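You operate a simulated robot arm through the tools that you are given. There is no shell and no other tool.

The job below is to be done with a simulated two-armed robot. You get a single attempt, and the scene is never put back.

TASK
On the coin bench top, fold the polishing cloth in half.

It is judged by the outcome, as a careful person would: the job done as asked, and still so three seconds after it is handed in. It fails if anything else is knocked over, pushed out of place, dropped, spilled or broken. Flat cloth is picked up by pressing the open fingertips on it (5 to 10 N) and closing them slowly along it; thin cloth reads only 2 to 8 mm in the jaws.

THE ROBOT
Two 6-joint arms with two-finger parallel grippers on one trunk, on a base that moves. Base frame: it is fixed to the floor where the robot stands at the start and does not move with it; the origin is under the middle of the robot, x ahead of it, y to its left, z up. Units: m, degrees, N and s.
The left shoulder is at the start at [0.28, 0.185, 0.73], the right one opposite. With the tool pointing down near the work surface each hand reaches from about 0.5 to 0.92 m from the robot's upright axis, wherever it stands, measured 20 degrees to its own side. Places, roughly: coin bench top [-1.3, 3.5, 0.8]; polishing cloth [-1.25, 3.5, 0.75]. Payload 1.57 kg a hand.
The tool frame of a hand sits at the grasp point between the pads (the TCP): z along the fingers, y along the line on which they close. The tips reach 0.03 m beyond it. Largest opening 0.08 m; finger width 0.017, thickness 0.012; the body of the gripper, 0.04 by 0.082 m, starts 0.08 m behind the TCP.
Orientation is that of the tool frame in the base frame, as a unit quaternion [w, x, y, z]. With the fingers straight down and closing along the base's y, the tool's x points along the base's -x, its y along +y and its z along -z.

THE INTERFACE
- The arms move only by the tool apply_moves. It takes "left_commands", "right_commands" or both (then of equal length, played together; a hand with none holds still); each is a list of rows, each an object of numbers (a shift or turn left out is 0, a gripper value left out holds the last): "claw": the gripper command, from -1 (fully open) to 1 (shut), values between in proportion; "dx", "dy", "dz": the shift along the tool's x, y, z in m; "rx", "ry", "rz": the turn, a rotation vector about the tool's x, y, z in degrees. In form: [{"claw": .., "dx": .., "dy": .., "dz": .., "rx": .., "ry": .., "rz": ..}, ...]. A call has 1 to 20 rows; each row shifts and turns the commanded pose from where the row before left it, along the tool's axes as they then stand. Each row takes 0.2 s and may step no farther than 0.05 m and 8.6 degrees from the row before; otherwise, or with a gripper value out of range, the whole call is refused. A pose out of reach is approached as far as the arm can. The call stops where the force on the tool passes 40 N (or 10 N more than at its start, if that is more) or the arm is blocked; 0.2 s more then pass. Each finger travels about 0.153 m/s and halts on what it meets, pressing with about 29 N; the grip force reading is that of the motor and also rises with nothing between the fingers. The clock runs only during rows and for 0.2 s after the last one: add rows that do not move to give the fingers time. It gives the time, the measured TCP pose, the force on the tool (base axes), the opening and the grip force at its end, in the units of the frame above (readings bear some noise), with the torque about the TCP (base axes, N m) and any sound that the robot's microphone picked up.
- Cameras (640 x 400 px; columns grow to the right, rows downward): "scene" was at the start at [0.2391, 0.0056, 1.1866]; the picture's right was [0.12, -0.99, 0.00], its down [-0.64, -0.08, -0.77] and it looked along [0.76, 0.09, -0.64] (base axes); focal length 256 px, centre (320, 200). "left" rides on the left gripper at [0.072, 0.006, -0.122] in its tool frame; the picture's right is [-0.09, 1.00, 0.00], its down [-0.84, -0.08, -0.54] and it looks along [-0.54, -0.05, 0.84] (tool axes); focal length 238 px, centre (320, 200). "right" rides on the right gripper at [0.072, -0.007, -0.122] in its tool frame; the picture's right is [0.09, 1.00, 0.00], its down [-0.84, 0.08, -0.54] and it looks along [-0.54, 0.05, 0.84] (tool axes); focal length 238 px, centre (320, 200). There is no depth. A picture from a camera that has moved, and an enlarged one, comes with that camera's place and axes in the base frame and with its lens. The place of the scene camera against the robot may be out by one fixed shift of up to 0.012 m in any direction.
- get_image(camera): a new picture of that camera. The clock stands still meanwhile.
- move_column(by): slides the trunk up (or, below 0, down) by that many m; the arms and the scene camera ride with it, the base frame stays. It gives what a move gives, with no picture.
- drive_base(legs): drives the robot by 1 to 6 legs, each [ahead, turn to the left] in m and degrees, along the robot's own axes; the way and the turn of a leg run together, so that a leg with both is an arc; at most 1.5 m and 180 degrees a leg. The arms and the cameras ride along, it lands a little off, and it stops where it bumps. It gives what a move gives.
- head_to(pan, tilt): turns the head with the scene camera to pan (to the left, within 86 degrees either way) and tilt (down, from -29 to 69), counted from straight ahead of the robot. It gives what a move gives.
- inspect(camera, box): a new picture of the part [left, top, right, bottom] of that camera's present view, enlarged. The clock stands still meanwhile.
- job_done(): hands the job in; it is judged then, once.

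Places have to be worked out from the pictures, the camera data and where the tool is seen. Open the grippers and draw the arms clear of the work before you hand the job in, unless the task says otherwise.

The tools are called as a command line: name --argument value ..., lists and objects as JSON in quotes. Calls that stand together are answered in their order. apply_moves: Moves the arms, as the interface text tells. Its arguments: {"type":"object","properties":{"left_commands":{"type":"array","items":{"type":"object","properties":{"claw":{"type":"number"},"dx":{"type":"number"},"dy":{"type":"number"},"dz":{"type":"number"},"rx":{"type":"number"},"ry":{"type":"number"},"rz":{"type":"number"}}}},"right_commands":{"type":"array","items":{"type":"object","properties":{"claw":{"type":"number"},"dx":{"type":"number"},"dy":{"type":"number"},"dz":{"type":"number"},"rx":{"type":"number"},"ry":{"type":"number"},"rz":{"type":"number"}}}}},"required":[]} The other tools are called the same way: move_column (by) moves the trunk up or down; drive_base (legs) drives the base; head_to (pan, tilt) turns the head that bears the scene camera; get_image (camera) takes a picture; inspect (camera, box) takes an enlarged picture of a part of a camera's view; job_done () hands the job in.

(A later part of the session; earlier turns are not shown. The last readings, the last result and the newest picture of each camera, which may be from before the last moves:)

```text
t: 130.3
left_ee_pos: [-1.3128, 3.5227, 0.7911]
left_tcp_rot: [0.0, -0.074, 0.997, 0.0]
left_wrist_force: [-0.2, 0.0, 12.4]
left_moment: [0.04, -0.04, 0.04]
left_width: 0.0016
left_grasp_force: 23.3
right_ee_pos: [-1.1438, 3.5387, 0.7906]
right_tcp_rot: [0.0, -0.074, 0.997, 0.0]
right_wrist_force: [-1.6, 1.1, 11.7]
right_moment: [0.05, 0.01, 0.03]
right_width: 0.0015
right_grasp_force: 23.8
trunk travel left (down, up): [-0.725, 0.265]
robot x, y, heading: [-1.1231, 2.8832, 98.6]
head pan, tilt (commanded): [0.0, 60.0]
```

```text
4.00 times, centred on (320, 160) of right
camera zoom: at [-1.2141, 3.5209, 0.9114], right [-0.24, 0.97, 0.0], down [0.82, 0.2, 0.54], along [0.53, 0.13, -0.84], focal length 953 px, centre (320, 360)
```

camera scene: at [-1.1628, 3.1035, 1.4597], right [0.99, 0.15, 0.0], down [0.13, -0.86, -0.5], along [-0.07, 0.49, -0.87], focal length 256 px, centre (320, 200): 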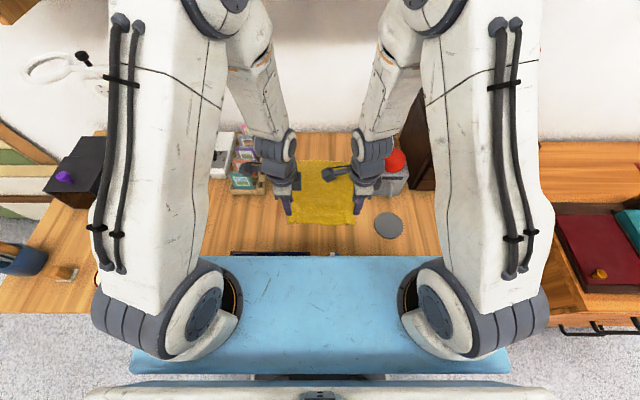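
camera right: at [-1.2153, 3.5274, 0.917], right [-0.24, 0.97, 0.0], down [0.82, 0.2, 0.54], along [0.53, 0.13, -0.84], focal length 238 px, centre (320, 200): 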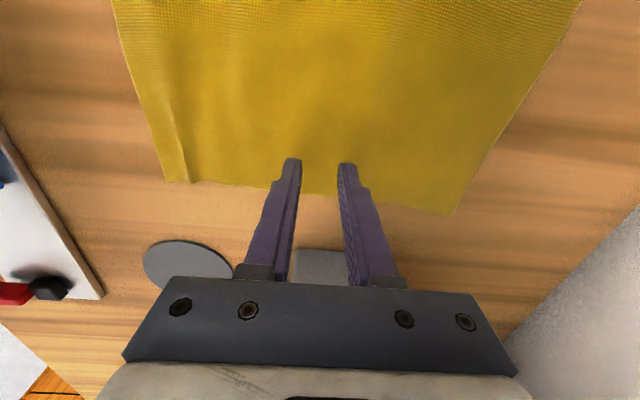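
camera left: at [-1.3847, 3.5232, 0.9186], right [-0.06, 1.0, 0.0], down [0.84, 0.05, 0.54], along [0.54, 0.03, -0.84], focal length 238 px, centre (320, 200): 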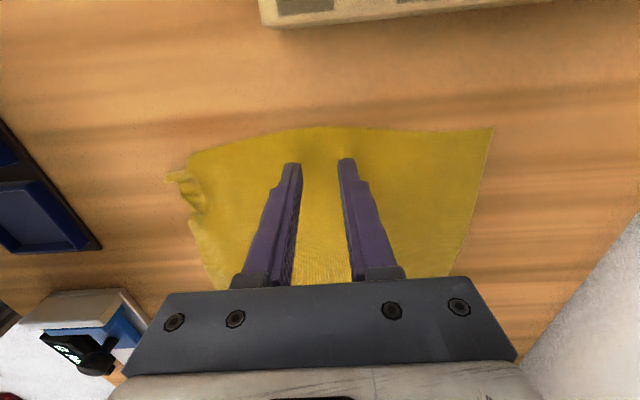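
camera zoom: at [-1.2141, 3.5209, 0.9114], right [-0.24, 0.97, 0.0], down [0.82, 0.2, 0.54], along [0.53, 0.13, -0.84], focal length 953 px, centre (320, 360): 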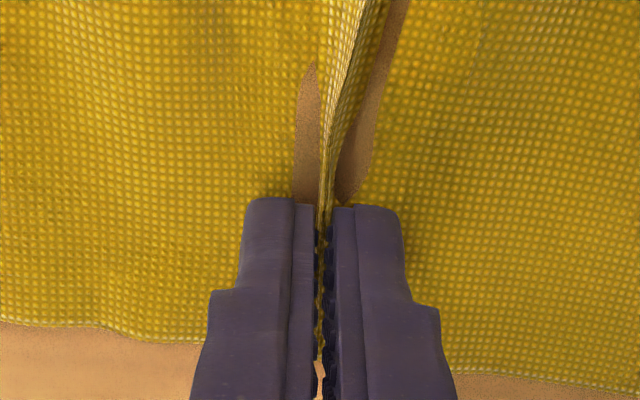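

Both jaws grip the middle ridge (about 24 N). I lift slowly 135 mm so both halves hang free.

apply_moves --left_commands '[{"dz": -0.008}, {"dz": -0.008}, {"dz": -0.008}, {"dz": -0.008}, {"dz": -0.008}, {"dz": -0.008}, {"dz": -0.008}, {"dz": -0.008}, {"dz": -0.008}, {"dz": -0.008}, {}]' --right_commands '[{"dz": -0.008}, {"dz": -0.008}, {"dz": -0.008}, {"dz": -0.008}, {"dz": -0.008}, {"dz": -0.008}, {"dz": -0.008}, {"dz": -0.008}, {"dz": -0.008}, {"dz": -0.008}, {}]'

get_image --camera "left"

get_image --camera "right"

inspect --camera "scene" --box '[240, 110, 400, 210]'

```text
t: 132.7
left_ee_pos: [-1.3129, 3.5247, 0.8712]
left_tcp_rot: [0.001, -0.073, 0.997, -0.002]
left_wrist_force: [0.1, 0.2, 0.0]
left_moment: [0.02, 0.0, -0.01]
left_width: 0.0013
left_grasp_force: 23.4
right_ee_pos: [-1.1425, 3.5382, 0.8717]
right_tcp_rot: [-0.001, -0.073, 0.997, 0.0]
right_wrist_force: [-0.1, 0.7, 0.3]
right_moment: [-0.04, 0.02, -0.02]
right_width: 0.0017
right_grasp_force: 23.4
trunk travel left (down, up): [-0.725, 0.265]
robot x, y, heading: [-1.125, 2.8863, 98.7]
head pan, tilt (commanded): [0.0, 60.0]
```

```text
taken
camera left: at [-1.3845, 3.5218, 0.9928], right [-0.06, 1.0, 0.0], down [0.84, 0.05, 0.54], along [0.54, 0.03, -0.84], focal length 238 px, centre (320, 200)
```

left: 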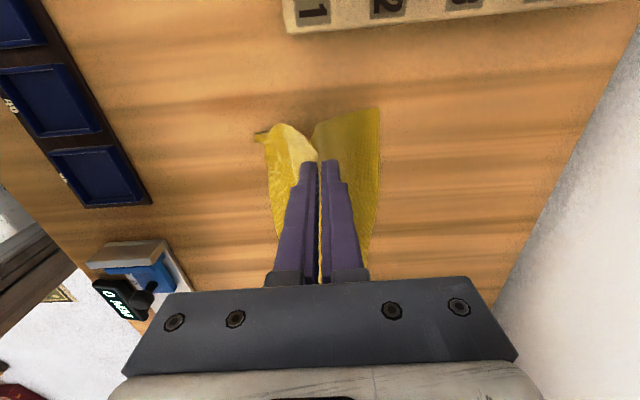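

```text
taken
camera right: at [-1.214, 3.521, 0.9913], right [-0.24, 0.97, 0.0], down [0.82, 0.2, 0.54], along [0.53, 0.13, -0.84], focal length 238 px, centre (320, 200)
```

right: 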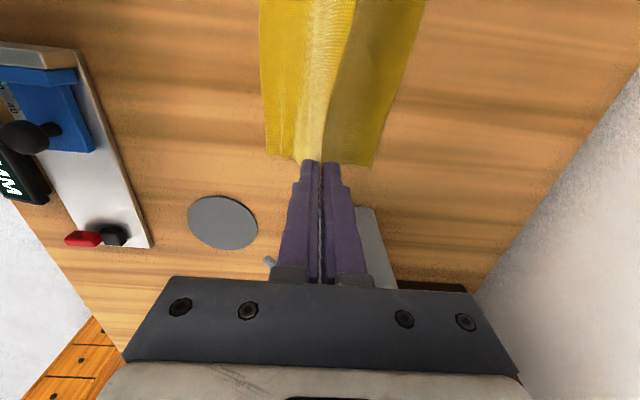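

```text
4.00 times, centred on (320, 160) of scene
camera zoom: at [-1.1628, 3.1034, 1.4598], right [0.99, 0.15, 0.0], down [0.13, -0.86, -0.5], along [-0.07, 0.49, -0.87], focal length 1026 px, centre (320, 360)
```

zoom: 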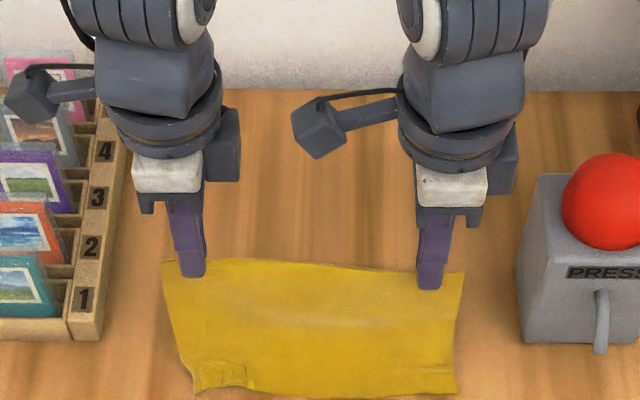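

It works: the cloth hangs as a tent, both halves coming together. I lift 55 mm more so both edges hang free.

apply_moves --left_commands '[{"dz": -0.006}, {"dz": -0.006}, {"dz": -0.006}, {"dz": -0.006}, {"dz": -0.006}, {"dz": -0.006}, {"dz": -0.006}, {"dz": -0.006}, {"dz": -0.006}, {}, {}]' --right_commands '[{"dz": -0.006}, {"dz": -0.006}, {"dz": -0.006}, {"dz": -0.006}, {"dz": -0.006}, {"dz": -0.006}, {"dz": -0.006}, {"dz": -0.006}, {"dz": -0.006}, {}, {}]'

get_image --camera "left"

get_image --camera "right"

inspect --camera "scene" --box '[240, 110, 400, 210]'

```text
t: 135.1
left_ee_pos: [-1.312, 3.5231, 0.9244]
left_tcp_rot: [0.0, -0.074, 0.997, -0.003]
left_wrist_force: [0.6, -0.4, 0.9]
left_moment: [0.01, 0.0, 0.0]
left_width: 0.0019
left_grasp_force: 23.8
right_ee_pos: [-1.144, 3.539, 0.9261]
right_tcp_rot: [0.0, -0.074, 0.997, 0.0]
right_wrist_force: [0.0, 0.9, -0.3]
right_moment: [0.0, 0.02, -0.01]
right_width: 0.0018
right_grasp_force: 23.7
trunk travel left (down, up): [-0.725, 0.265]
robot x, y, heading: [-1.1241, 2.8821, 98.5]
head pan, tilt (commanded): [0.0, 60.0]
```

```text
taken
camera left: at [-1.3842, 3.5221, 1.0467], right [-0.06, 1.0, 0.0], down [0.84, 0.05, 0.54], along [0.54, 0.03, -0.84], focal length 238 px, centre (320, 200)
```

left: 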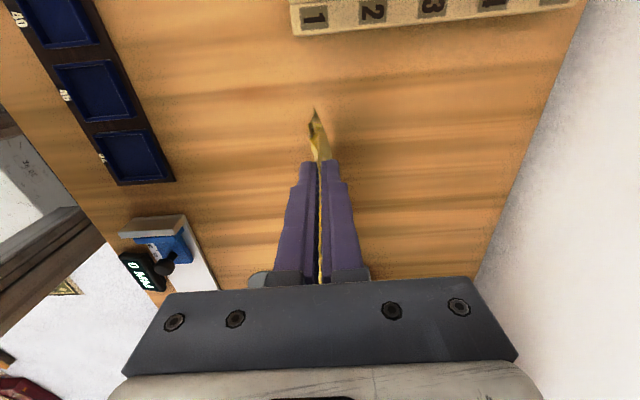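

```text
taken
camera right: at [-1.2142, 3.5214, 1.0454], right [-0.24, 0.97, 0.0], down [0.82, 0.2, 0.54], along [0.53, 0.13, -0.84], focal length 238 px, centre (320, 200)
```

right: 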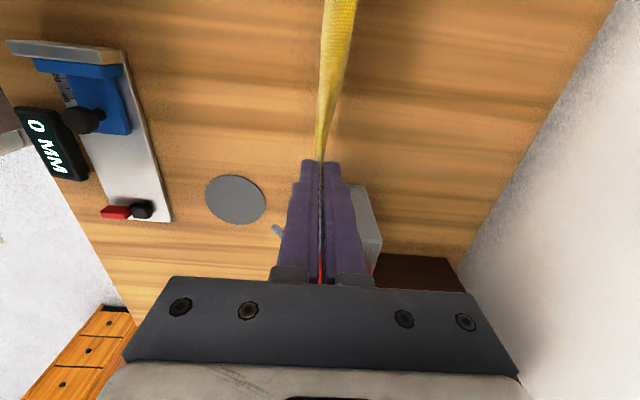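

```text
4.00 times, centred on (320, 160) of scene
camera zoom: at [-1.1628, 3.1035, 1.4597], right [0.99, 0.15, 0.0], down [0.13, -0.86, -0.5], along [-0.07, 0.49, -0.87], focal length 1026 px, centre (320, 360)
```

zoom: 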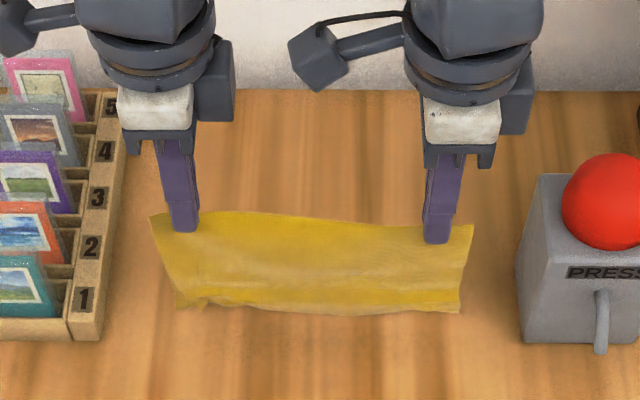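

Both halves hang together beneath the jaws. I now pitch the fingers 30° forward (so the ridge leans toward me for laying down) and carry the hanging cloth 75 mm toward the back.

apply_moves --left_commands '[{"rx": -5}, {"rx": -5}, {"rx": -5}, {"rx": -5}, {"rx": -5}, {"rx": -5}, {}]' --right_commands '[{"rx": -5}, {"rx": -5}, {"rx": -5}, {"rx": -5}, {"rx": -5}, {"rx": -5}, {}]'

get_image --camera "scene"

get_image --camera "left"

```text
t: 136.7
left_ee_pos: [-1.3238, 3.5238, 0.9252]
left_tcp_rot: [-0.04, -0.076, 0.977, 0.194]
left_wrist_force: [25.9, 11.1, 14.7]
left_moment: [0.44, -0.8, -0.29]
left_width: 0.0017
left_grasp_force: 23.1
left hand out of reach, approached as far as the arm can: row 4, 5
right_ee_pos: [-1.1537, 3.5832, 1.0027]
right_tcp_rot: [-0.023, -0.075, 0.965, 0.249]
right_wrist_force: [-27.0, -11.4, -14.1]
right_moment: [-0.49, 0.58, 0.49]
right_width: 0.0018
right_grasp_force: 23.4
right hand out of reach, approached as far as the arm can: row 4, 5, 6
trunk travel left (down, up): [-0.725, 0.265]
robot x, y, heading: [-1.1214, 2.8855, 98.6]
head pan, tilt (commanded): [0.0, 60.0]
```

```text
taken
camera scene: at [-1.1628, 3.1034, 1.4598], right [0.99, 0.15, 0.0], down [0.13, -0.86, -0.5], along [-0.07, 0.49, -0.87], focal length 256 px, centre (320, 200)
```

scene: 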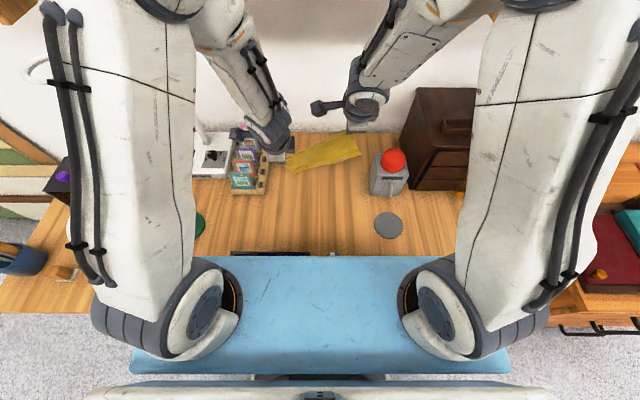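

```text
taken
camera left: at [-1.3825, 3.4741, 1.0435], right [-0.04, 0.92, 0.38], down [0.89, -0.14, 0.43], along [0.45, 0.36, -0.82], focal length 238 px, centre (320, 200)
```

left: 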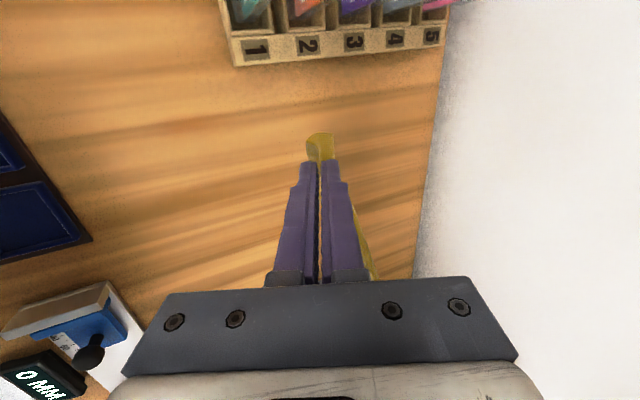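

The 30° pitch was out of reach: the right hand rose to z 1.00 and stretched the cloth (27 N). I bring the right hand back to its former place while turning both hands upright again.

apply_moves --left_commands '[{"rx": 3.8}, {"rx": 3.8}, {"rx": 3.8}, {"rx": 3.8}, {"rx": 3.8}, {"rx": 3.8}, {}]' --right_commands '[{"rx": 4.8, "dy": -0.0128, "dz": 0.0076}, {"rx": 4.8, "dy": -0.0121, "dz": 0.0086}, {"rx": 4.8, "dy": -0.0113, "dz": 0.0097}, {"rx": 4.8, "dy": -0.0104, "dz": 0.0106}, {"rx": 4.8, "dy": -0.0094, "dz": 0.0114}, {"rx": 4.8, "dy": -0.0084, "dz": 0.0123}, {}]'

get_image --camera "scene"

```text
t: 138.3
left_ee_pos: [-1.3321, 3.5262, 0.9246]
left_tcp_rot: [-0.048, -0.085, 0.991, 0.091]
left_wrist_force: [10.6, 0.2, -0.2]
left_moment: [0.03, -0.28, -0.06]
left_width: 0.0018
left_grasp_force: 23.7
left hand out of reach, approached as far as the arm can: row 3, 5
right_ee_pos: [-1.144, 3.5424, 0.9247]
right_tcp_rot: [-0.001, -0.074, 0.997, 0.01]
right_wrist_force: [-8.8, -0.3, 0.9]
right_moment: [-0.01, 0.3, -0.02]
right_width: 0.0017
right_grasp_force: 23.3
trunk travel left (down, up): [-0.725, 0.265]
robot x, y, heading: [-1.1247, 2.8803, 98.5]
head pan, tilt (commanded): [0.0, 60.0]
```

```text
taken
camera scene: at [-1.1629, 3.1036, 1.4597], right [0.99, 0.15, 0.0], down [0.13, -0.86, -0.5], along [-0.07, 0.49, -0.87], focal length 256 px, centre (320, 200)
```

scene: 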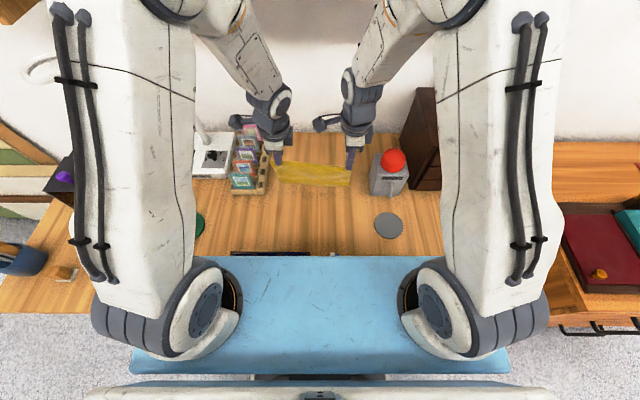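

The right hand is back in place; the left is still 20 mm too far left and tilted about 11° with 10 N of pull in the cloth. I turn it upright and move it 20 mm inward.

apply_moves --left_commands '[{"rx": 3.6, "ry": -1.57, "rz": 0.43, "dx": -0.004}, {"rx": 3.6, "ry": -1.57, "rz": 0.43, "dx": -0.004}, {"rx": 3.6, "ry": -1.57, "rz": 0.43, "dx": -0.004}, {"dx": -0.004}, {"dx": -0.004, "dy": -0.002}, {}]'

inspect --camera "scene" --box '[240, 110, 400, 210]'

get_image --camera "left"

get_image --camera "right"

```text
t: 139.7
left_ee_pos: [-1.3126, 3.5255, 0.9251]
left_tcp_rot: [-0.001, -0.075, 0.997, 0.0]
left_wrist_force: [0.5, 0.2, -0.8]
left_moment: [0.03, 0.07, 0.0]
left_width: 0.0017
left_grasp_force: 23.8
right_ee_pos: [-1.144, 3.5427, 0.9233]
right_tcp_rot: [-0.001, -0.074, 0.997, 0.01]
right_wrist_force: [-0.1, 0.3, -0.3]
right_moment: [0.0, -0.01, 0.01]
right_width: 0.0019
right_grasp_force: 23.5
trunk travel left (down, up): [-0.725, 0.265]
robot x, y, heading: [-1.1259, 2.8839, 98.5]
head pan, tilt (commanded): [0.0, 60.0]
```

```text
4.00 times, centred on (320, 160) of scene
camera zoom: at [-1.1628, 3.1035, 1.4597], right [0.99, 0.15, 0.0], down [0.13, -0.86, -0.5], along [-0.07, 0.49, -0.87], focal length 1026 px, centre (320, 360)
```

zoom: 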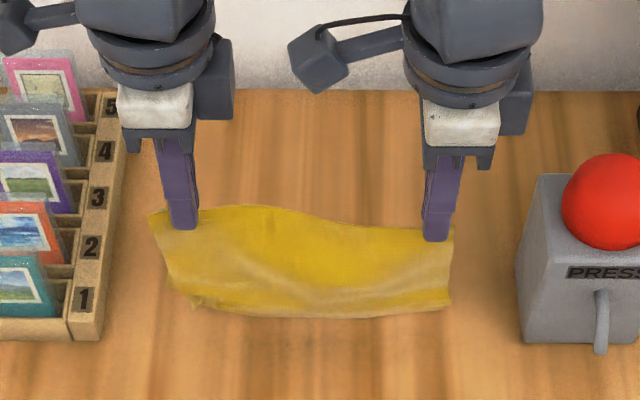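

```text
taken
camera left: at [-1.3849, 3.5239, 1.0462], right [-0.06, 1.0, 0.0], down [0.84, 0.05, 0.54], along [0.54, 0.03, -0.84], focal length 238 px, centre (320, 200)
```

left: 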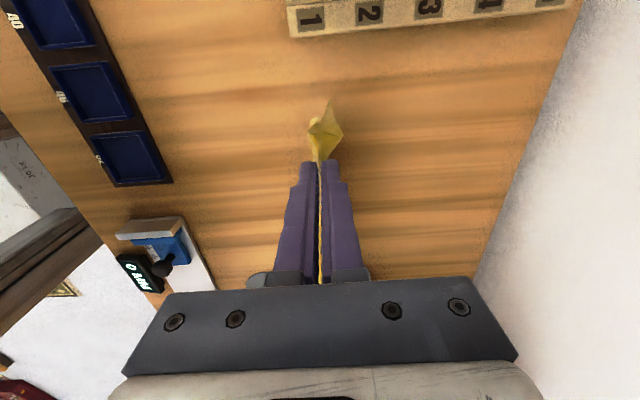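

```text
taken
camera right: at [-1.2144, 3.5216, 1.0438], right [-0.24, 0.97, 0.02], down [0.82, 0.19, 0.54], along [0.52, 0.15, -0.84], focal length 238 px, centre (320, 200)
```

right: 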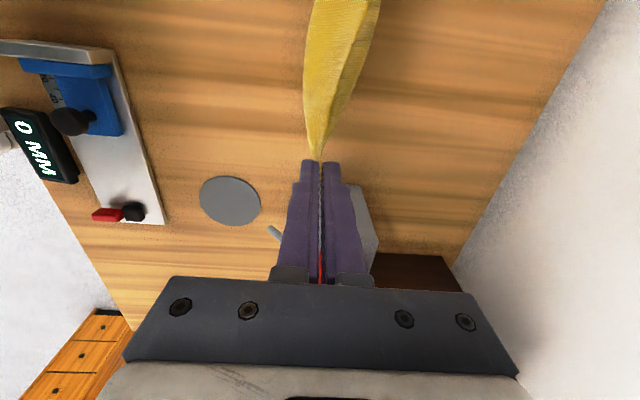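

The pull is gone, but the cloth slipped about 10 mm in the right jaw and hangs slightly slack between the hands. I spread the hands 8 mm to straighten the top line and check again.

apply_moves --right_commands '[{"dx": -0.003}, {"dx": -0.003}, {"dx": -0.002}, {}, {}]'

inspect --camera "scene" --box '[240, 110, 400, 210]'

inspect --camera "left" --box '[260, 80, 380, 180]'

inspect --camera "right" --box '[240, 0, 440, 200]'

```text
t: 140.9
left_ee_pos: [-1.3136, 3.526, 0.9226]
left_tcp_rot: [-0.001, -0.074, 0.997, 0.001]
left_wrist_force: [0.2, -0.5, -0.2]
left_moment: [0.03, 0.0, -0.02]
left_width: 0.0016
left_grasp_force: 23.8
right_ee_pos: [-1.1358, 3.5423, 0.9243]
right_tcp_rot: [-0.001, -0.074, 0.997, 0.01]
right_wrist_force: [0.4, -0.5, 0.3]
right_moment: [0.03, 0.0, 0.0]
right_width: 0.0019
right_grasp_force: 23.1
trunk travel left (down, up): [-0.725, 0.265]
robot x, y, heading: [-1.1237, 2.8862, 98.4]
head pan, tilt (commanded): [0.0, 60.0]
```

```text
4.00 times, centred on (320, 160) of scene
camera zoom: at [-1.1628, 3.1035, 1.4597], right [0.99, 0.15, 0.0], down [0.13, -0.86, -0.5], along [-0.07, 0.49, -0.87], focal length 1026 px, centre (320, 360)
```

zoom: 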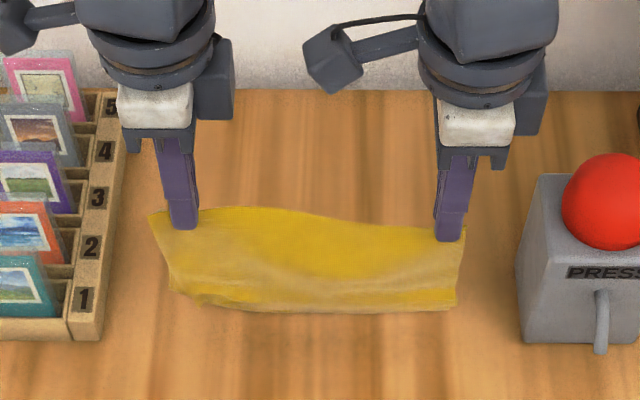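

```text
4.00 times, centred on (320, 130) of left
camera zoom: at [-1.3849, 3.5239, 1.0462], right [-0.06, 1.0, 0.0], down [0.84, 0.05, 0.54], along [0.54, 0.03, -0.84], focal length 953 px, centre (320, 480)
```

zoom: 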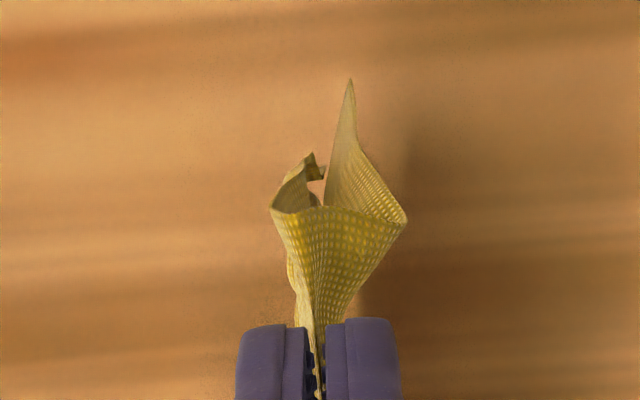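

```text
2.00 times, centred on (340, 100) of right
camera zoom: at [-1.2064, 3.5226, 1.0439], right [-0.24, 0.97, 0.02], down [0.82, 0.19, 0.54], along [0.52, 0.15, -0.84], focal length 477 px, centre (280, 400)
```

zoom: 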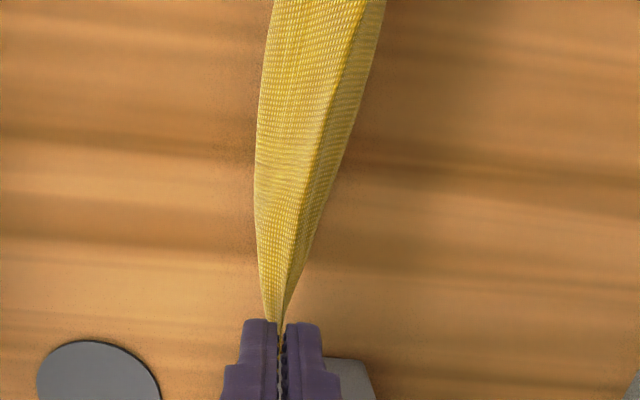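

I spread another 6 mm to take the slack out, watching the sideways force.

apply_moves --right_commands '[{"dx": -0.003}, {"dx": -0.003}, {}, {}]'

inspect --camera "scene" --box '[240, 110, 400, 210]'

```text
t: 141.9
left_ee_pos: [-1.3136, 3.5268, 0.9243]
left_tcp_rot: [0.0, -0.075, 0.997, 0.002]
left_wrist_force: [-0.7, 0.1, 0.0]
left_moment: [0.02, 0.03, -0.01]
left_width: 0.0019
left_grasp_force: 23.8
right_ee_pos: [-1.1311, 3.5435, 0.9242]
right_tcp_rot: [0.0, -0.074, 0.997, 0.011]
right_wrist_force: [-0.8, 0.4, -0.2]
right_moment: [0.0, 0.0, 0.01]
right_width: 0.0015
right_grasp_force: 23.4
trunk travel left (down, up): [-0.725, 0.265]
robot x, y, heading: [-1.1237, 2.8809, 98.8]
head pan, tilt (commanded): [0.0, 60.0]
```

```text
4.00 times, centred on (320, 160) of scene
camera zoom: at [-1.1628, 3.1035, 1.4597], right [0.99, 0.15, 0.0], down [0.13, -0.86, -0.5], along [-0.07, 0.49, -0.87], focal length 1026 px, centre (320, 360)
```

zoom: 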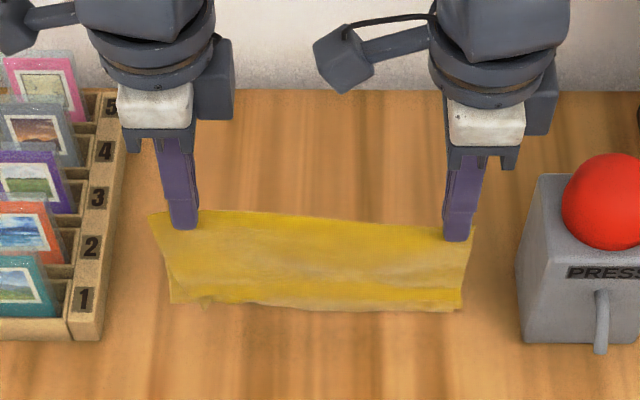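

The fold line is straight between the hands now. I lower until the hanging edges touch, then lay the double cloth down by moving toward me while descending; first half now.

apply_moves --left_commands '[{"dz": 0.009}, {"dz": 0.009}, {"dz": 0.008}, {"dy": -0.008, "dz": 0.004}, {"dy": -0.008, "dz": 0.004}, {"dy": -0.007, "dz": 0.004}, {"dy": -0.007, "dz": 0.004}, {"dy": -0.005, "dz": 0.00375}, {"dy": -0.005, "dz": 0.00375}, {"dy": -0.005, "dz": 0.00375}, {"dy": -0.005, "dz": 0.00375}, {}]' --right_commands '[{"dz": 0.009}, {"dz": 0.009}, {"dz": 0.008}, {"dy": -0.008, "dz": 0.004}, {"dy": -0.008, "dz": 0.004}, {"dy": -0.007, "dz": 0.004}, {"dy": -0.007, "dz": 0.004}, {"dy": -0.005, "dz": 0.00375}, {"dy": -0.005, "dz": 0.00375}, {"dy": -0.005, "dz": 0.00375}, {"dy": -0.005, "dz": 0.00375}, {}]'

get_image --camera "left"

get_image --camera "right"

inspect --camera "scene" --box '[240, 120, 400, 220]'

```text
t: 144.5
left_ee_pos: [-1.305, 3.4768, 0.8672]
left_tcp_rot: [-0.001, -0.074, 0.997, -0.001]
left_wrist_force: [0.5, 1.4, 0.4]
left_moment: [-0.03, 0.02, 0.02]
left_width: 0.0014
left_grasp_force: 23.6
right_ee_pos: [-1.1223, 3.495, 0.866]
right_tcp_rot: [-0.001, -0.074, 0.997, 0.01]
right_wrist_force: [-1.1, -0.7, 0.3]
right_moment: [0.01, 0.05, 0.03]
right_width: 0.0018
right_grasp_force: 23.4
trunk travel left (down, up): [-0.725, 0.265]
robot x, y, heading: [-1.127, 2.8869, 98.9]
head pan, tilt (commanded): [0.0, 60.0]
```

```text
taken
camera left: at [-1.3771, 3.4743, 0.9892], right [-0.06, 1.0, 0.0], down [0.84, 0.05, 0.54], along [0.54, 0.03, -0.84], focal length 238 px, centre (320, 200)
```

left: 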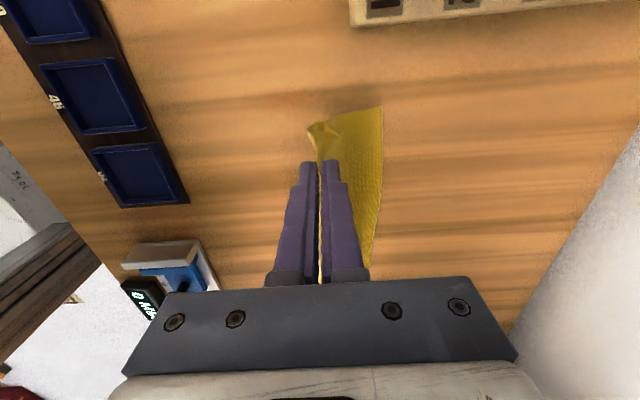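

```text
taken
camera right: at [-1.1935, 3.4751, 0.9855], right [-0.24, 0.97, 0.02], down [0.82, 0.19, 0.54], along [0.52, 0.15, -0.84], focal length 238 px, centre (320, 200)
```

right: 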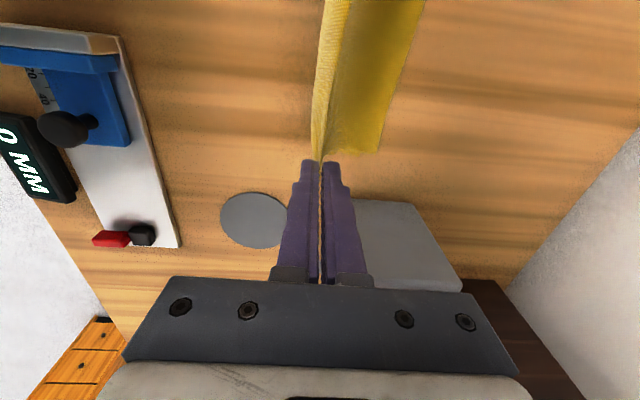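

```text
4.00 times, centred on (320, 170) of scene
camera zoom: at [-1.1628, 3.1035, 1.4597], right [0.99, 0.15, 0.0], down [0.13, -0.86, -0.5], along [-0.07, 0.49, -0.87], focal length 1026 px, centre (320, 320)
```

zoom: 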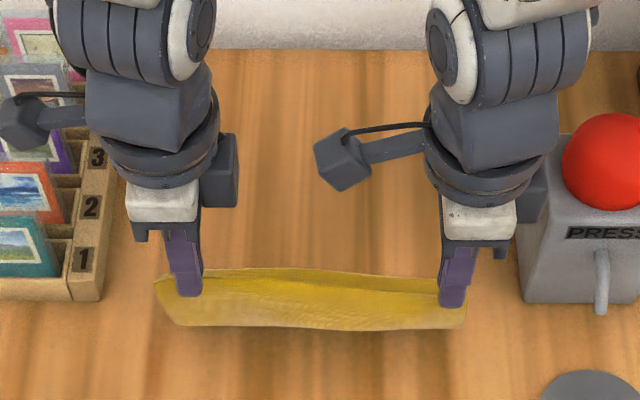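

The double layer is leaning back as planned, back edge resting at about 0.66 forward. I continue laying down to about 15 mm height.

apply_moves --left_commands '[{"dy": -0.0038, "dz": 0.0038}, {"dy": -0.0037, "dz": 0.0037}, {"dy": -0.0033, "dz": 0.0038}, {"dy": -0.0032, "dz": 0.0037}, {"dy": -0.0035, "dz": 0.0038}, {"dy": -0.0035, "dz": 0.0037}, {"dy": -0.003, "dz": 0.0038}, {"dy": -0.003, "dz": 0.0037}, {"dy": -0.003, "dz": 0.0038}, {"dy": -0.003, "dz": 0.0037}, {"dy": -0.0025, "dz": 0.0038}, {"dy": -0.0025, "dz": 0.0037}, {"dy": -0.0028, "dz": 0.0038}, {"dy": -0.0027, "dz": 0.0037}, {"dy": -0.0023, "dz": 0.0038}, {"dy": -0.0022, "dz": 0.0037}, {}]' --right_commands '[{"dy": -0.0038, "dz": 0.0038}, {"dy": -0.0037, "dz": 0.0037}, {"dy": -0.0033, "dz": 0.0038}, {"dy": -0.0032, "dz": 0.0037}, {"dy": -0.0035, "dz": 0.0038}, {"dy": -0.0035, "dz": 0.0037}, {"dy": -0.003, "dz": 0.0038}, {"dy": -0.003, "dz": 0.0037}, {"dy": -0.003, "dz": 0.0038}, {"dy": -0.003, "dz": 0.0037}, {"dy": -0.0025, "dz": 0.0038}, {"dy": -0.0025, "dz": 0.0037}, {"dy": -0.0028, "dz": 0.0038}, {"dy": -0.0027, "dz": 0.0037}, {"dy": -0.0023, "dz": 0.0038}, {"dy": -0.0022, "dz": 0.0037}, {}]'

get_image --camera "left"

get_image --camera "right"

inspect --camera "scene" --box '[240, 130, 400, 230]'

```text
t: 148.1
left_ee_pos: [-1.2984, 3.4295, 0.8081]
left_tcp_rot: [0.0, -0.073, 0.997, 0.0]
left_wrist_force: [0.6, 0.0, -0.1]
left_moment: [0.02, -0.01, -0.04]
left_width: 0.0016
left_grasp_force: 23.7
right_ee_pos: [-1.1221, 3.4562, 0.8154]
right_tcp_rot: [-0.005, -0.074, 0.997, 0.004]
right_wrist_force: [0.3, 0.9, 0.3]
right_moment: [0.02, -0.01, 0.0]
right_width: 0.0018
right_grasp_force: 24.1
right hand out of reach, approached as far as the arm can: row 12, 14, 15, 16
trunk travel left (down, up): [-0.725, 0.265]
robot x, y, heading: [-1.125, 2.8847, 98.6]
head pan, tilt (commanded): [0.0, 60.0]
```

```text
taken
camera left: at [-1.3704, 3.4271, 0.9291], right [-0.06, 1.0, 0.0], down [0.84, 0.05, 0.54], along [0.54, 0.03, -0.84], focal length 238 px, centre (320, 200)
```

left: 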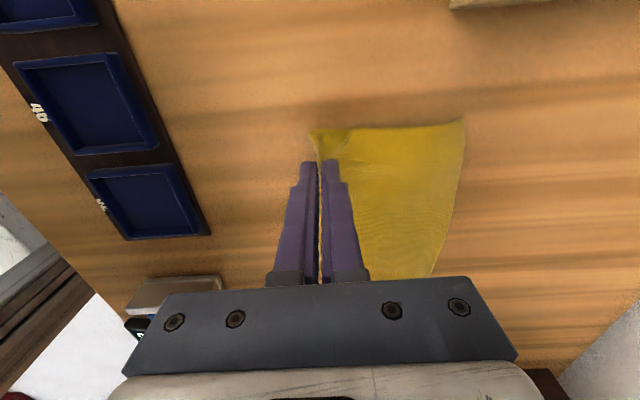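

```text
taken
camera right: at [-1.1901, 3.4378, 0.9361], right [-0.24, 0.97, 0.01], down [0.82, 0.2, 0.53], along [0.52, 0.14, -0.84], focal length 238 px, centre (320, 200)
```

right: 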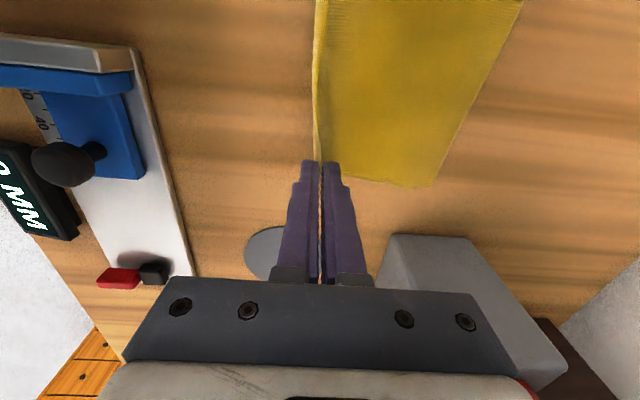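

```text
4.00 times, centred on (320, 180) of scene
camera zoom: at [-1.1628, 3.1035, 1.4597], right [0.99, 0.15, 0.0], down [0.13, -0.86, -0.5], along [-0.07, 0.49, -0.87], focal length 1026 px, centre (320, 280)
```

zoom: 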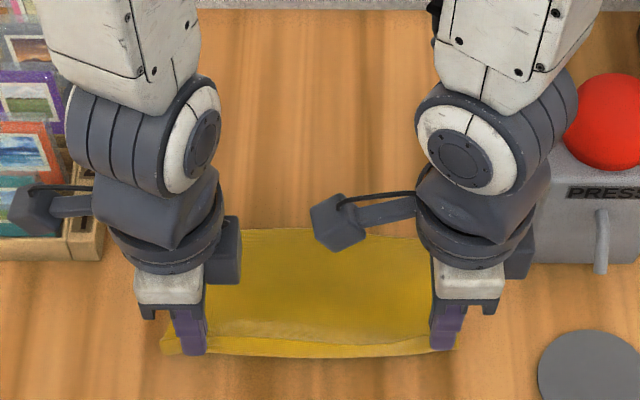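

The cloth is almost laid flat: edges at about 0.667 forward, jaws at 0.566. The right hand reached its near limit, so I lower both straight down to just above the cloth.

apply_moves --left_commands '[{"dz": 0.002}, {"dz": 0.002}, {"dz": 0.003}, {"dz": 0.003}, {"dz": 0.001}, {}]' --right_commands '[{"dz": 0.004, "dy": 0.001}, {"dz": 0.004, "dy": 0.001}, {"dz": 0.004}, {"dz": 0.004}, {"dz": 0.002}, {}]'

inspect --camera "left" --box '[260, 90, 500, 240]'

inspect --camera "right" --box '[260, 50, 500, 200]'

```text
t: 149.5
left_ee_pos: [-1.2981, 3.4299, 0.7957]
left_tcp_rot: [-0.001, -0.075, 0.997, 0.002]
left_wrist_force: [0.4, 0.7, -0.3]
left_moment: [0.0, 0.02, -0.02]
left_width: 0.0019
left_grasp_force: 23.0
right_ee_pos: [-1.1208, 3.4568, 0.7995]
right_tcp_rot: [-0.002, -0.074, 0.997, 0.01]
right_wrist_force: [-0.5, 0.3, -0.6]
right_moment: [0.03, -0.02, 0.01]
right_width: 0.0017
right_grasp_force: 23.9
right hand out of reach, approached as far as the arm can: row 1
trunk travel left (down, up): [-0.725, 0.265]
robot x, y, heading: [-1.123, 2.8828, 98.6]
head pan, tilt (commanded): [0.0, 60.0]
```

```text
2.67 times, centred on (380, 165) of left
camera zoom: at [-1.3701, 3.4273, 0.9182], right [-0.06, 1.0, 0.0], down [0.84, 0.05, 0.54], along [0.54, 0.03, -0.84], focal length 636 px, centre (160, 293)
```

zoom: 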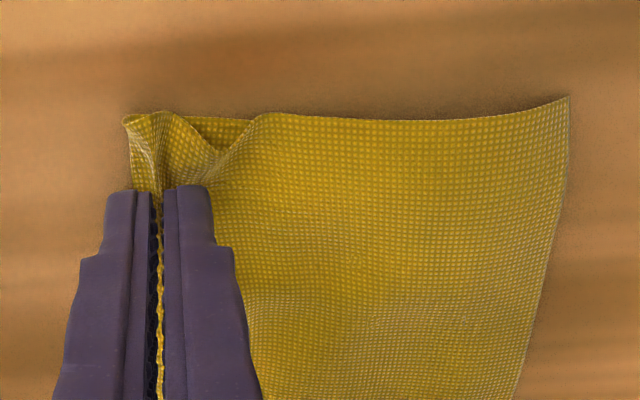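

```text
2.67 times, centred on (380, 125) of right
camera zoom: at [-1.1914, 3.4368, 0.9188], right [-0.24, 0.97, 0.02], down [0.82, 0.19, 0.54], along [0.52, 0.15, -0.84], focal length 636 px, centre (160, 400)
```

zoom: 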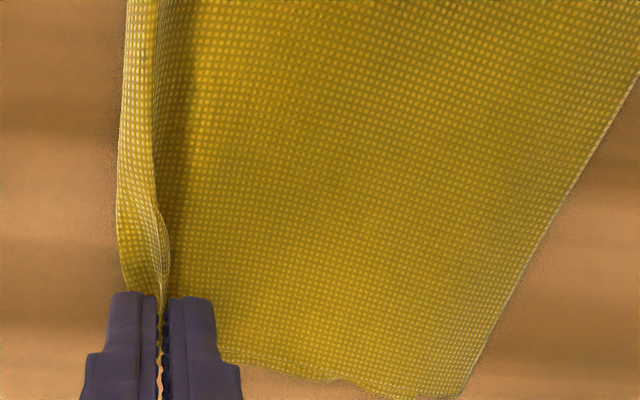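

The double layer lies behind the jaws with the ridge as crease. I lower the right 3 mm and open both slowly, then lift clear.

apply_moves --left_commands '[{"dz": 0.001}, {}, {"claw": 0.9}, {"claw": 0.8}, {"claw": 0.7}, {"claw": 0.6}, {"claw": 0.5}, {"claw": 0.4}, {"claw": 0.3}, {}, {}]' --right_commands '[{"dz": 0.002}, {"dz": 0.001}, {"claw": 0.9}, {"claw": 0.8}, {"claw": 0.7}, {"claw": 0.6}, {"claw": 0.5}, {"claw": 0.4}, {"claw": 0.3}, {}, {}]'

inspect --camera "left" --box '[260, 90, 500, 240]'

inspect --camera "right" --box '[260, 50, 500, 200]'

```text
t: 151.9
left_ee_pos: [-1.2982, 3.4294, 0.795]
left_tcp_rot: [0.0, -0.074, 0.997, 0.0]
left_wrist_force: [-0.3, -0.1, -0.2]
left_moment: [0.0, 0.0, 0.0]
left_width: 0.0279
left_grasp_force: 0.1
right_ee_pos: [-1.1217, 3.4573, 0.7955]
right_tcp_rot: [-0.001, -0.074, 0.997, 0.01]
right_wrist_force: [0.1, -0.1, -0.1]
right_moment: [-0.02, 0.04, -0.03]
right_width: 0.028
right_grasp_force: 0.0
trunk travel left (down, up): [-0.725, 0.265]
robot x, y, heading: [-1.1226, 2.8868, 98.7]
head pan, tilt (commanded): [0.0, 60.0]
```

```text
2.67 times, centred on (380, 165) of left
camera zoom: at [-1.3702, 3.4272, 0.9171], right [-0.06, 1.0, 0.0], down [0.84, 0.05, 0.54], along [0.54, 0.03, -0.84], focal length 636 px, centre (160, 293)
```

zoom: 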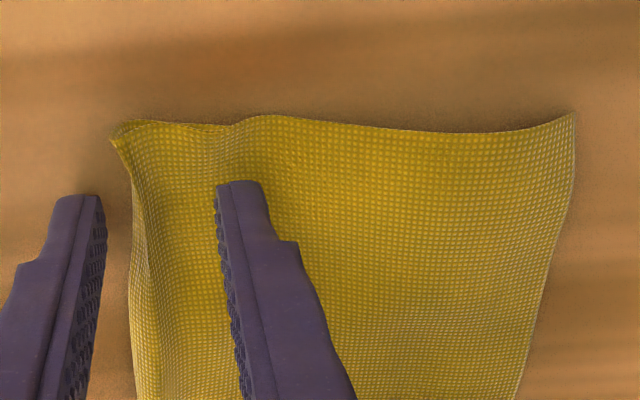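

```text
2.67 times, centred on (380, 125) of right
camera zoom: at [-1.1916, 3.437, 0.9157], right [-0.24, 0.97, 0.02], down [0.82, 0.19, 0.54], along [0.52, 0.15, -0.84], focal length 636 px, centre (160, 400)
```

zoom: 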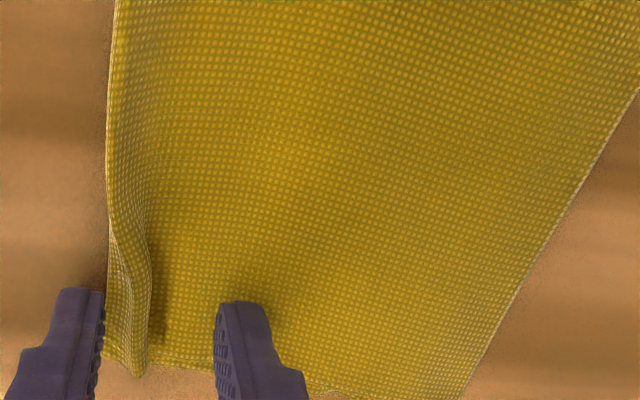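

Released, and the fold lies neatly with only a small bump at the right end of the crease. I lift both hands straight up 120 mm.

apply_moves --left_commands '[{"dz": -0.004}, {"dz": -0.006}, {"dz": -0.01}, {"dz": -0.02}, {"dz": -0.03}, {"dz": -0.03}, {"dz": -0.02}, {}]' --right_commands '[{"dz": -0.004}, {"dz": -0.006}, {"dz": -0.01}, {"dz": -0.02}, {"dz": -0.03}, {"dz": -0.03}, {"dz": -0.02}, {}]'

get_image --camera "left"

get_image --camera "right"

inspect --camera "scene" --box '[240, 130, 400, 230]'

```text
t: 153.7
left_ee_pos: [-1.2982, 3.4286, 0.9144]
left_tcp_rot: [0.0, -0.074, 0.997, 0.001]
left_wrist_force: [-0.3, 0.6, -0.2]
left_moment: [0.01, 0.0, -0.01]
left_width: 0.0277
left_grasp_force: 0.0
right_ee_pos: [-1.1239, 3.4547, 0.9036]
right_tcp_rot: [0.0, -0.074, 0.997, 0.011]
right_wrist_force: [0.4, -0.3, -0.3]
right_moment: [-0.01, -0.02, 0.04]
right_width: 0.0278
right_grasp_force: 0.0
right hand out of reach, approached as far as the arm can: row 4
trunk travel left (down, up): [-0.725, 0.265]
robot x, y, heading: [-1.1244, 2.88, 98.6]
head pan, tilt (commanded): [0.0, 60.0]
```

```text
taken
camera left: at [-1.3704, 3.4265, 1.0373], right [-0.06, 1.0, 0.0], down [0.84, 0.05, 0.54], along [0.54, 0.03, -0.84], focal length 238 px, centre (320, 200)
```

left: 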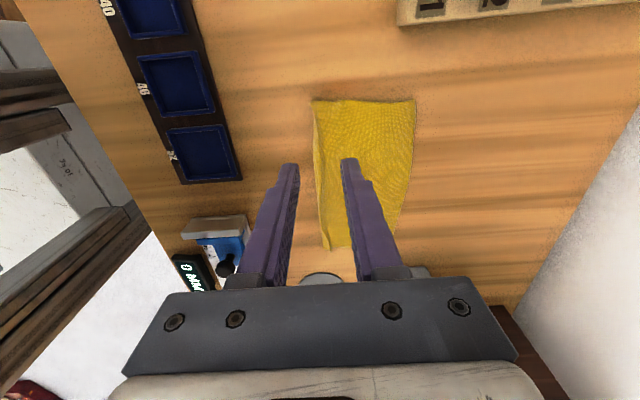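

```text
taken
camera right: at [-1.1937, 3.4345, 1.0238], right [-0.24, 0.97, 0.02], down [0.82, 0.19, 0.54], along [0.52, 0.15, -0.84], focal length 238 px, centre (320, 200)
```

right: 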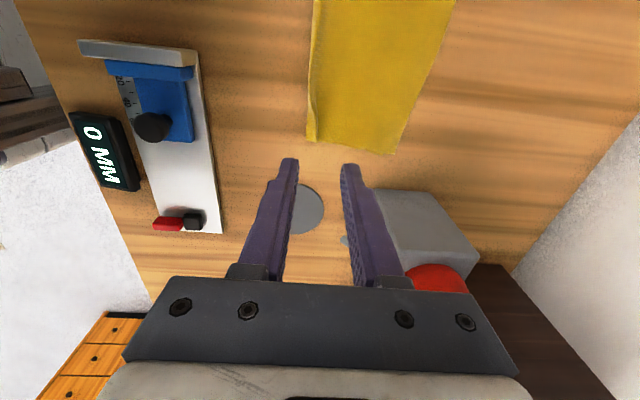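

```text
4.00 times, centred on (320, 180) of scene
camera zoom: at [-1.1628, 3.1032, 1.4598], right [0.99, 0.15, 0.0], down [0.13, -0.86, -0.5], along [-0.07, 0.49, -0.87], focal length 1026 px, centre (320, 280)
```

zoom: 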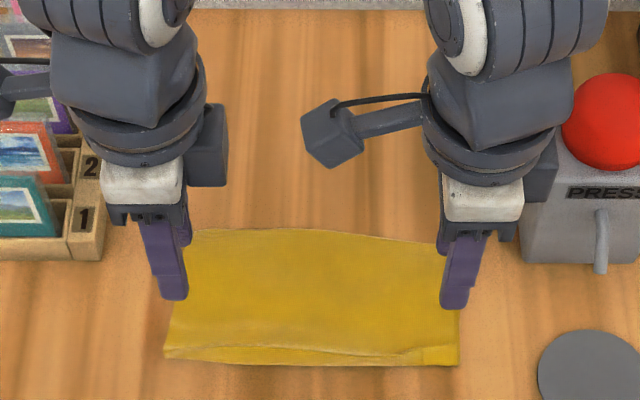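

The cloth now lies folded, crease toward me. I raise the trunk 0.15 m and draw the hands apart to get a clear view of how the two edges line up.

move_column --by 0.15

apply_moves --left_commands '[{"dx": 0.03}, {"dx": 0.03}, {"dx": 0.03}, {"dx": 0.03}, {}]' --right_commands '[{"dx": -0.03}, {"dx": -0.03}, {"dx": -0.03}, {"dx": -0.03}, {}]'

get_image --camera "scene"

inspect --camera "scene" --box '[260, 160, 380, 235]'

```text
t: 155.5
left_ee_pos: [-1.2996, 3.4294, 1.0657]
left_tcp_rot: [0.0, -0.074, 0.997, 0.001]
left_wrist_force: [-0.9, 0.0, 0.2]
left_moment: [-0.02, 0.01, -0.03]
left_width: 0.0281
left_grasp_force: 0.1
right_ee_pos: [-1.1238, 3.4562, 1.0539]
right_tcp_rot: [0.0, -0.075, 0.997, 0.01]
right_wrist_force: [0.4, -0.7, -0.9]
right_moment: [-0.01, 0.01, -0.04]
right_width: 0.0279
right_grasp_force: 0.1
trunk travel left (down, up): [-0.875, 0.115]
robot x, y, heading: [-1.1273, 2.8822, 98.7]
head pan, tilt (commanded): [0.0, 60.0]
```

```text
t: 156.7
left_ee_pos: [-1.4168, 3.4103, 1.0631]
left_tcp_rot: [-0.001, -0.075, 0.997, 0.001]
left_wrist_force: [-0.3, 0.2, -0.2]
left_moment: [0.02, 0.01, -0.02]
left_width: 0.0281
left_grasp_force: 0.1
right_ee_pos: [-1.0061, 3.4722, 1.0539]
right_tcp_rot: [-0.001, -0.074, 0.997, 0.01]
right_wrist_force: [0.3, 0.1, -0.2]
right_moment: [-0.03, 0.01, -0.02]
right_width: 0.028
right_grasp_force: 0.1
trunk travel left (down, up): [-0.875, 0.115]
robot x, y, heading: [-1.1224, 2.8862, 98.4]
head pan, tilt (commanded): [0.0, 60.0]
```

```text
taken
camera scene: at [-1.1628, 3.1035, 1.6097], right [0.99, 0.15, 0.0], down [0.13, -0.86, -0.5], along [-0.07, 0.49, -0.87], focal length 256 px, centre (320, 200)
```

scene: 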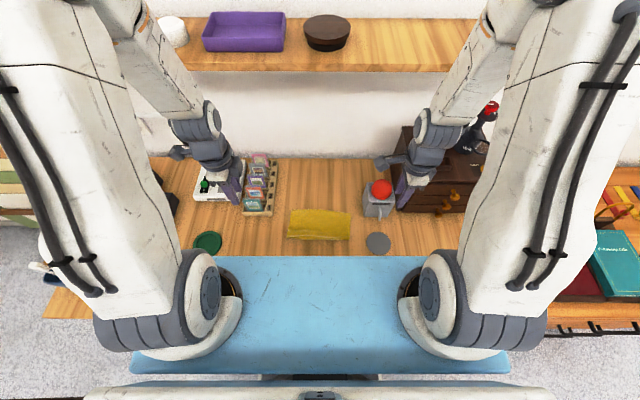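

```text
5.33 times, centred on (320, 198) of scene
camera zoom: at [-1.1628, 3.1035, 1.6097], right [0.99, 0.15, 0.0], down [0.13, -0.86, -0.5], along [-0.07, 0.49, -0.87], focal length 1368 px, centre (320, 213)
```

zoom: 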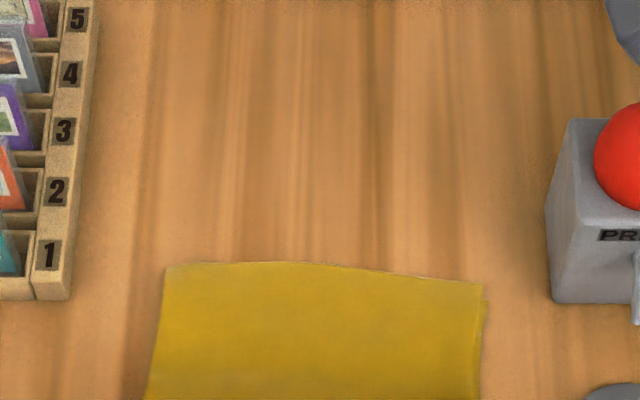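

The cloth lies as a neat half-size rectangle. I enlarge all of it to judge the edges and layers.

inspect --camera "scene" --box '[276, 198, 364, 253]'

get_image --camera "left"

get_image --camera "right"

```text
7.27 times, centred on (320, 226) of scene
camera zoom: at [-1.1628, 3.1035, 1.6097], right [0.99, 0.15, 0.0], down [0.13, -0.86, -0.5], along [-0.07, 0.49, -0.87], focal length 1866 px, centre (320, 14)
```

zoom: 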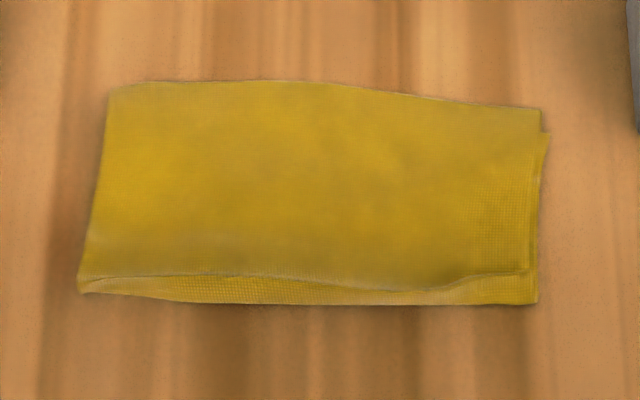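

```text
taken
camera left: at [-1.489, 3.408, 1.1871], right [-0.06, 1.0, 0.0], down [0.84, 0.05, 0.54], along [0.54, 0.03, -0.84], focal length 238 px, centre (320, 200)
```

left: 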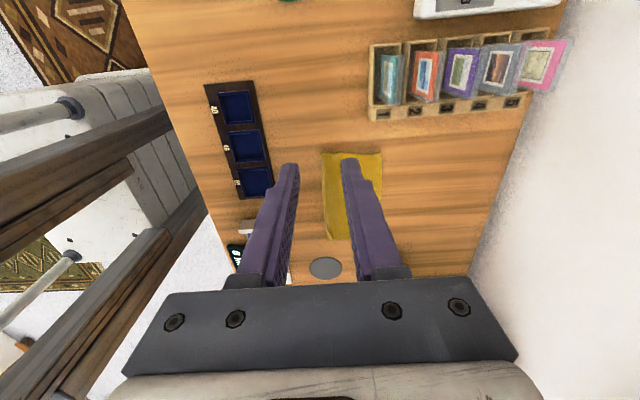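

```text
taken
camera right: at [-1.0753, 3.4524, 1.1734], right [-0.24, 0.97, 0.02], down [0.82, 0.19, 0.54], along [0.52, 0.15, -0.84], focal length 238 px, centre (320, 200)
```

right: 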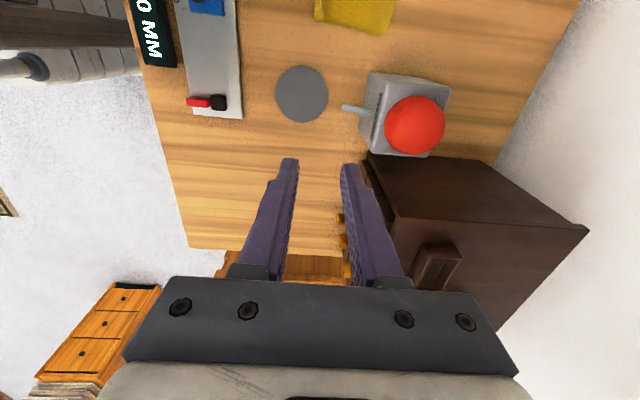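

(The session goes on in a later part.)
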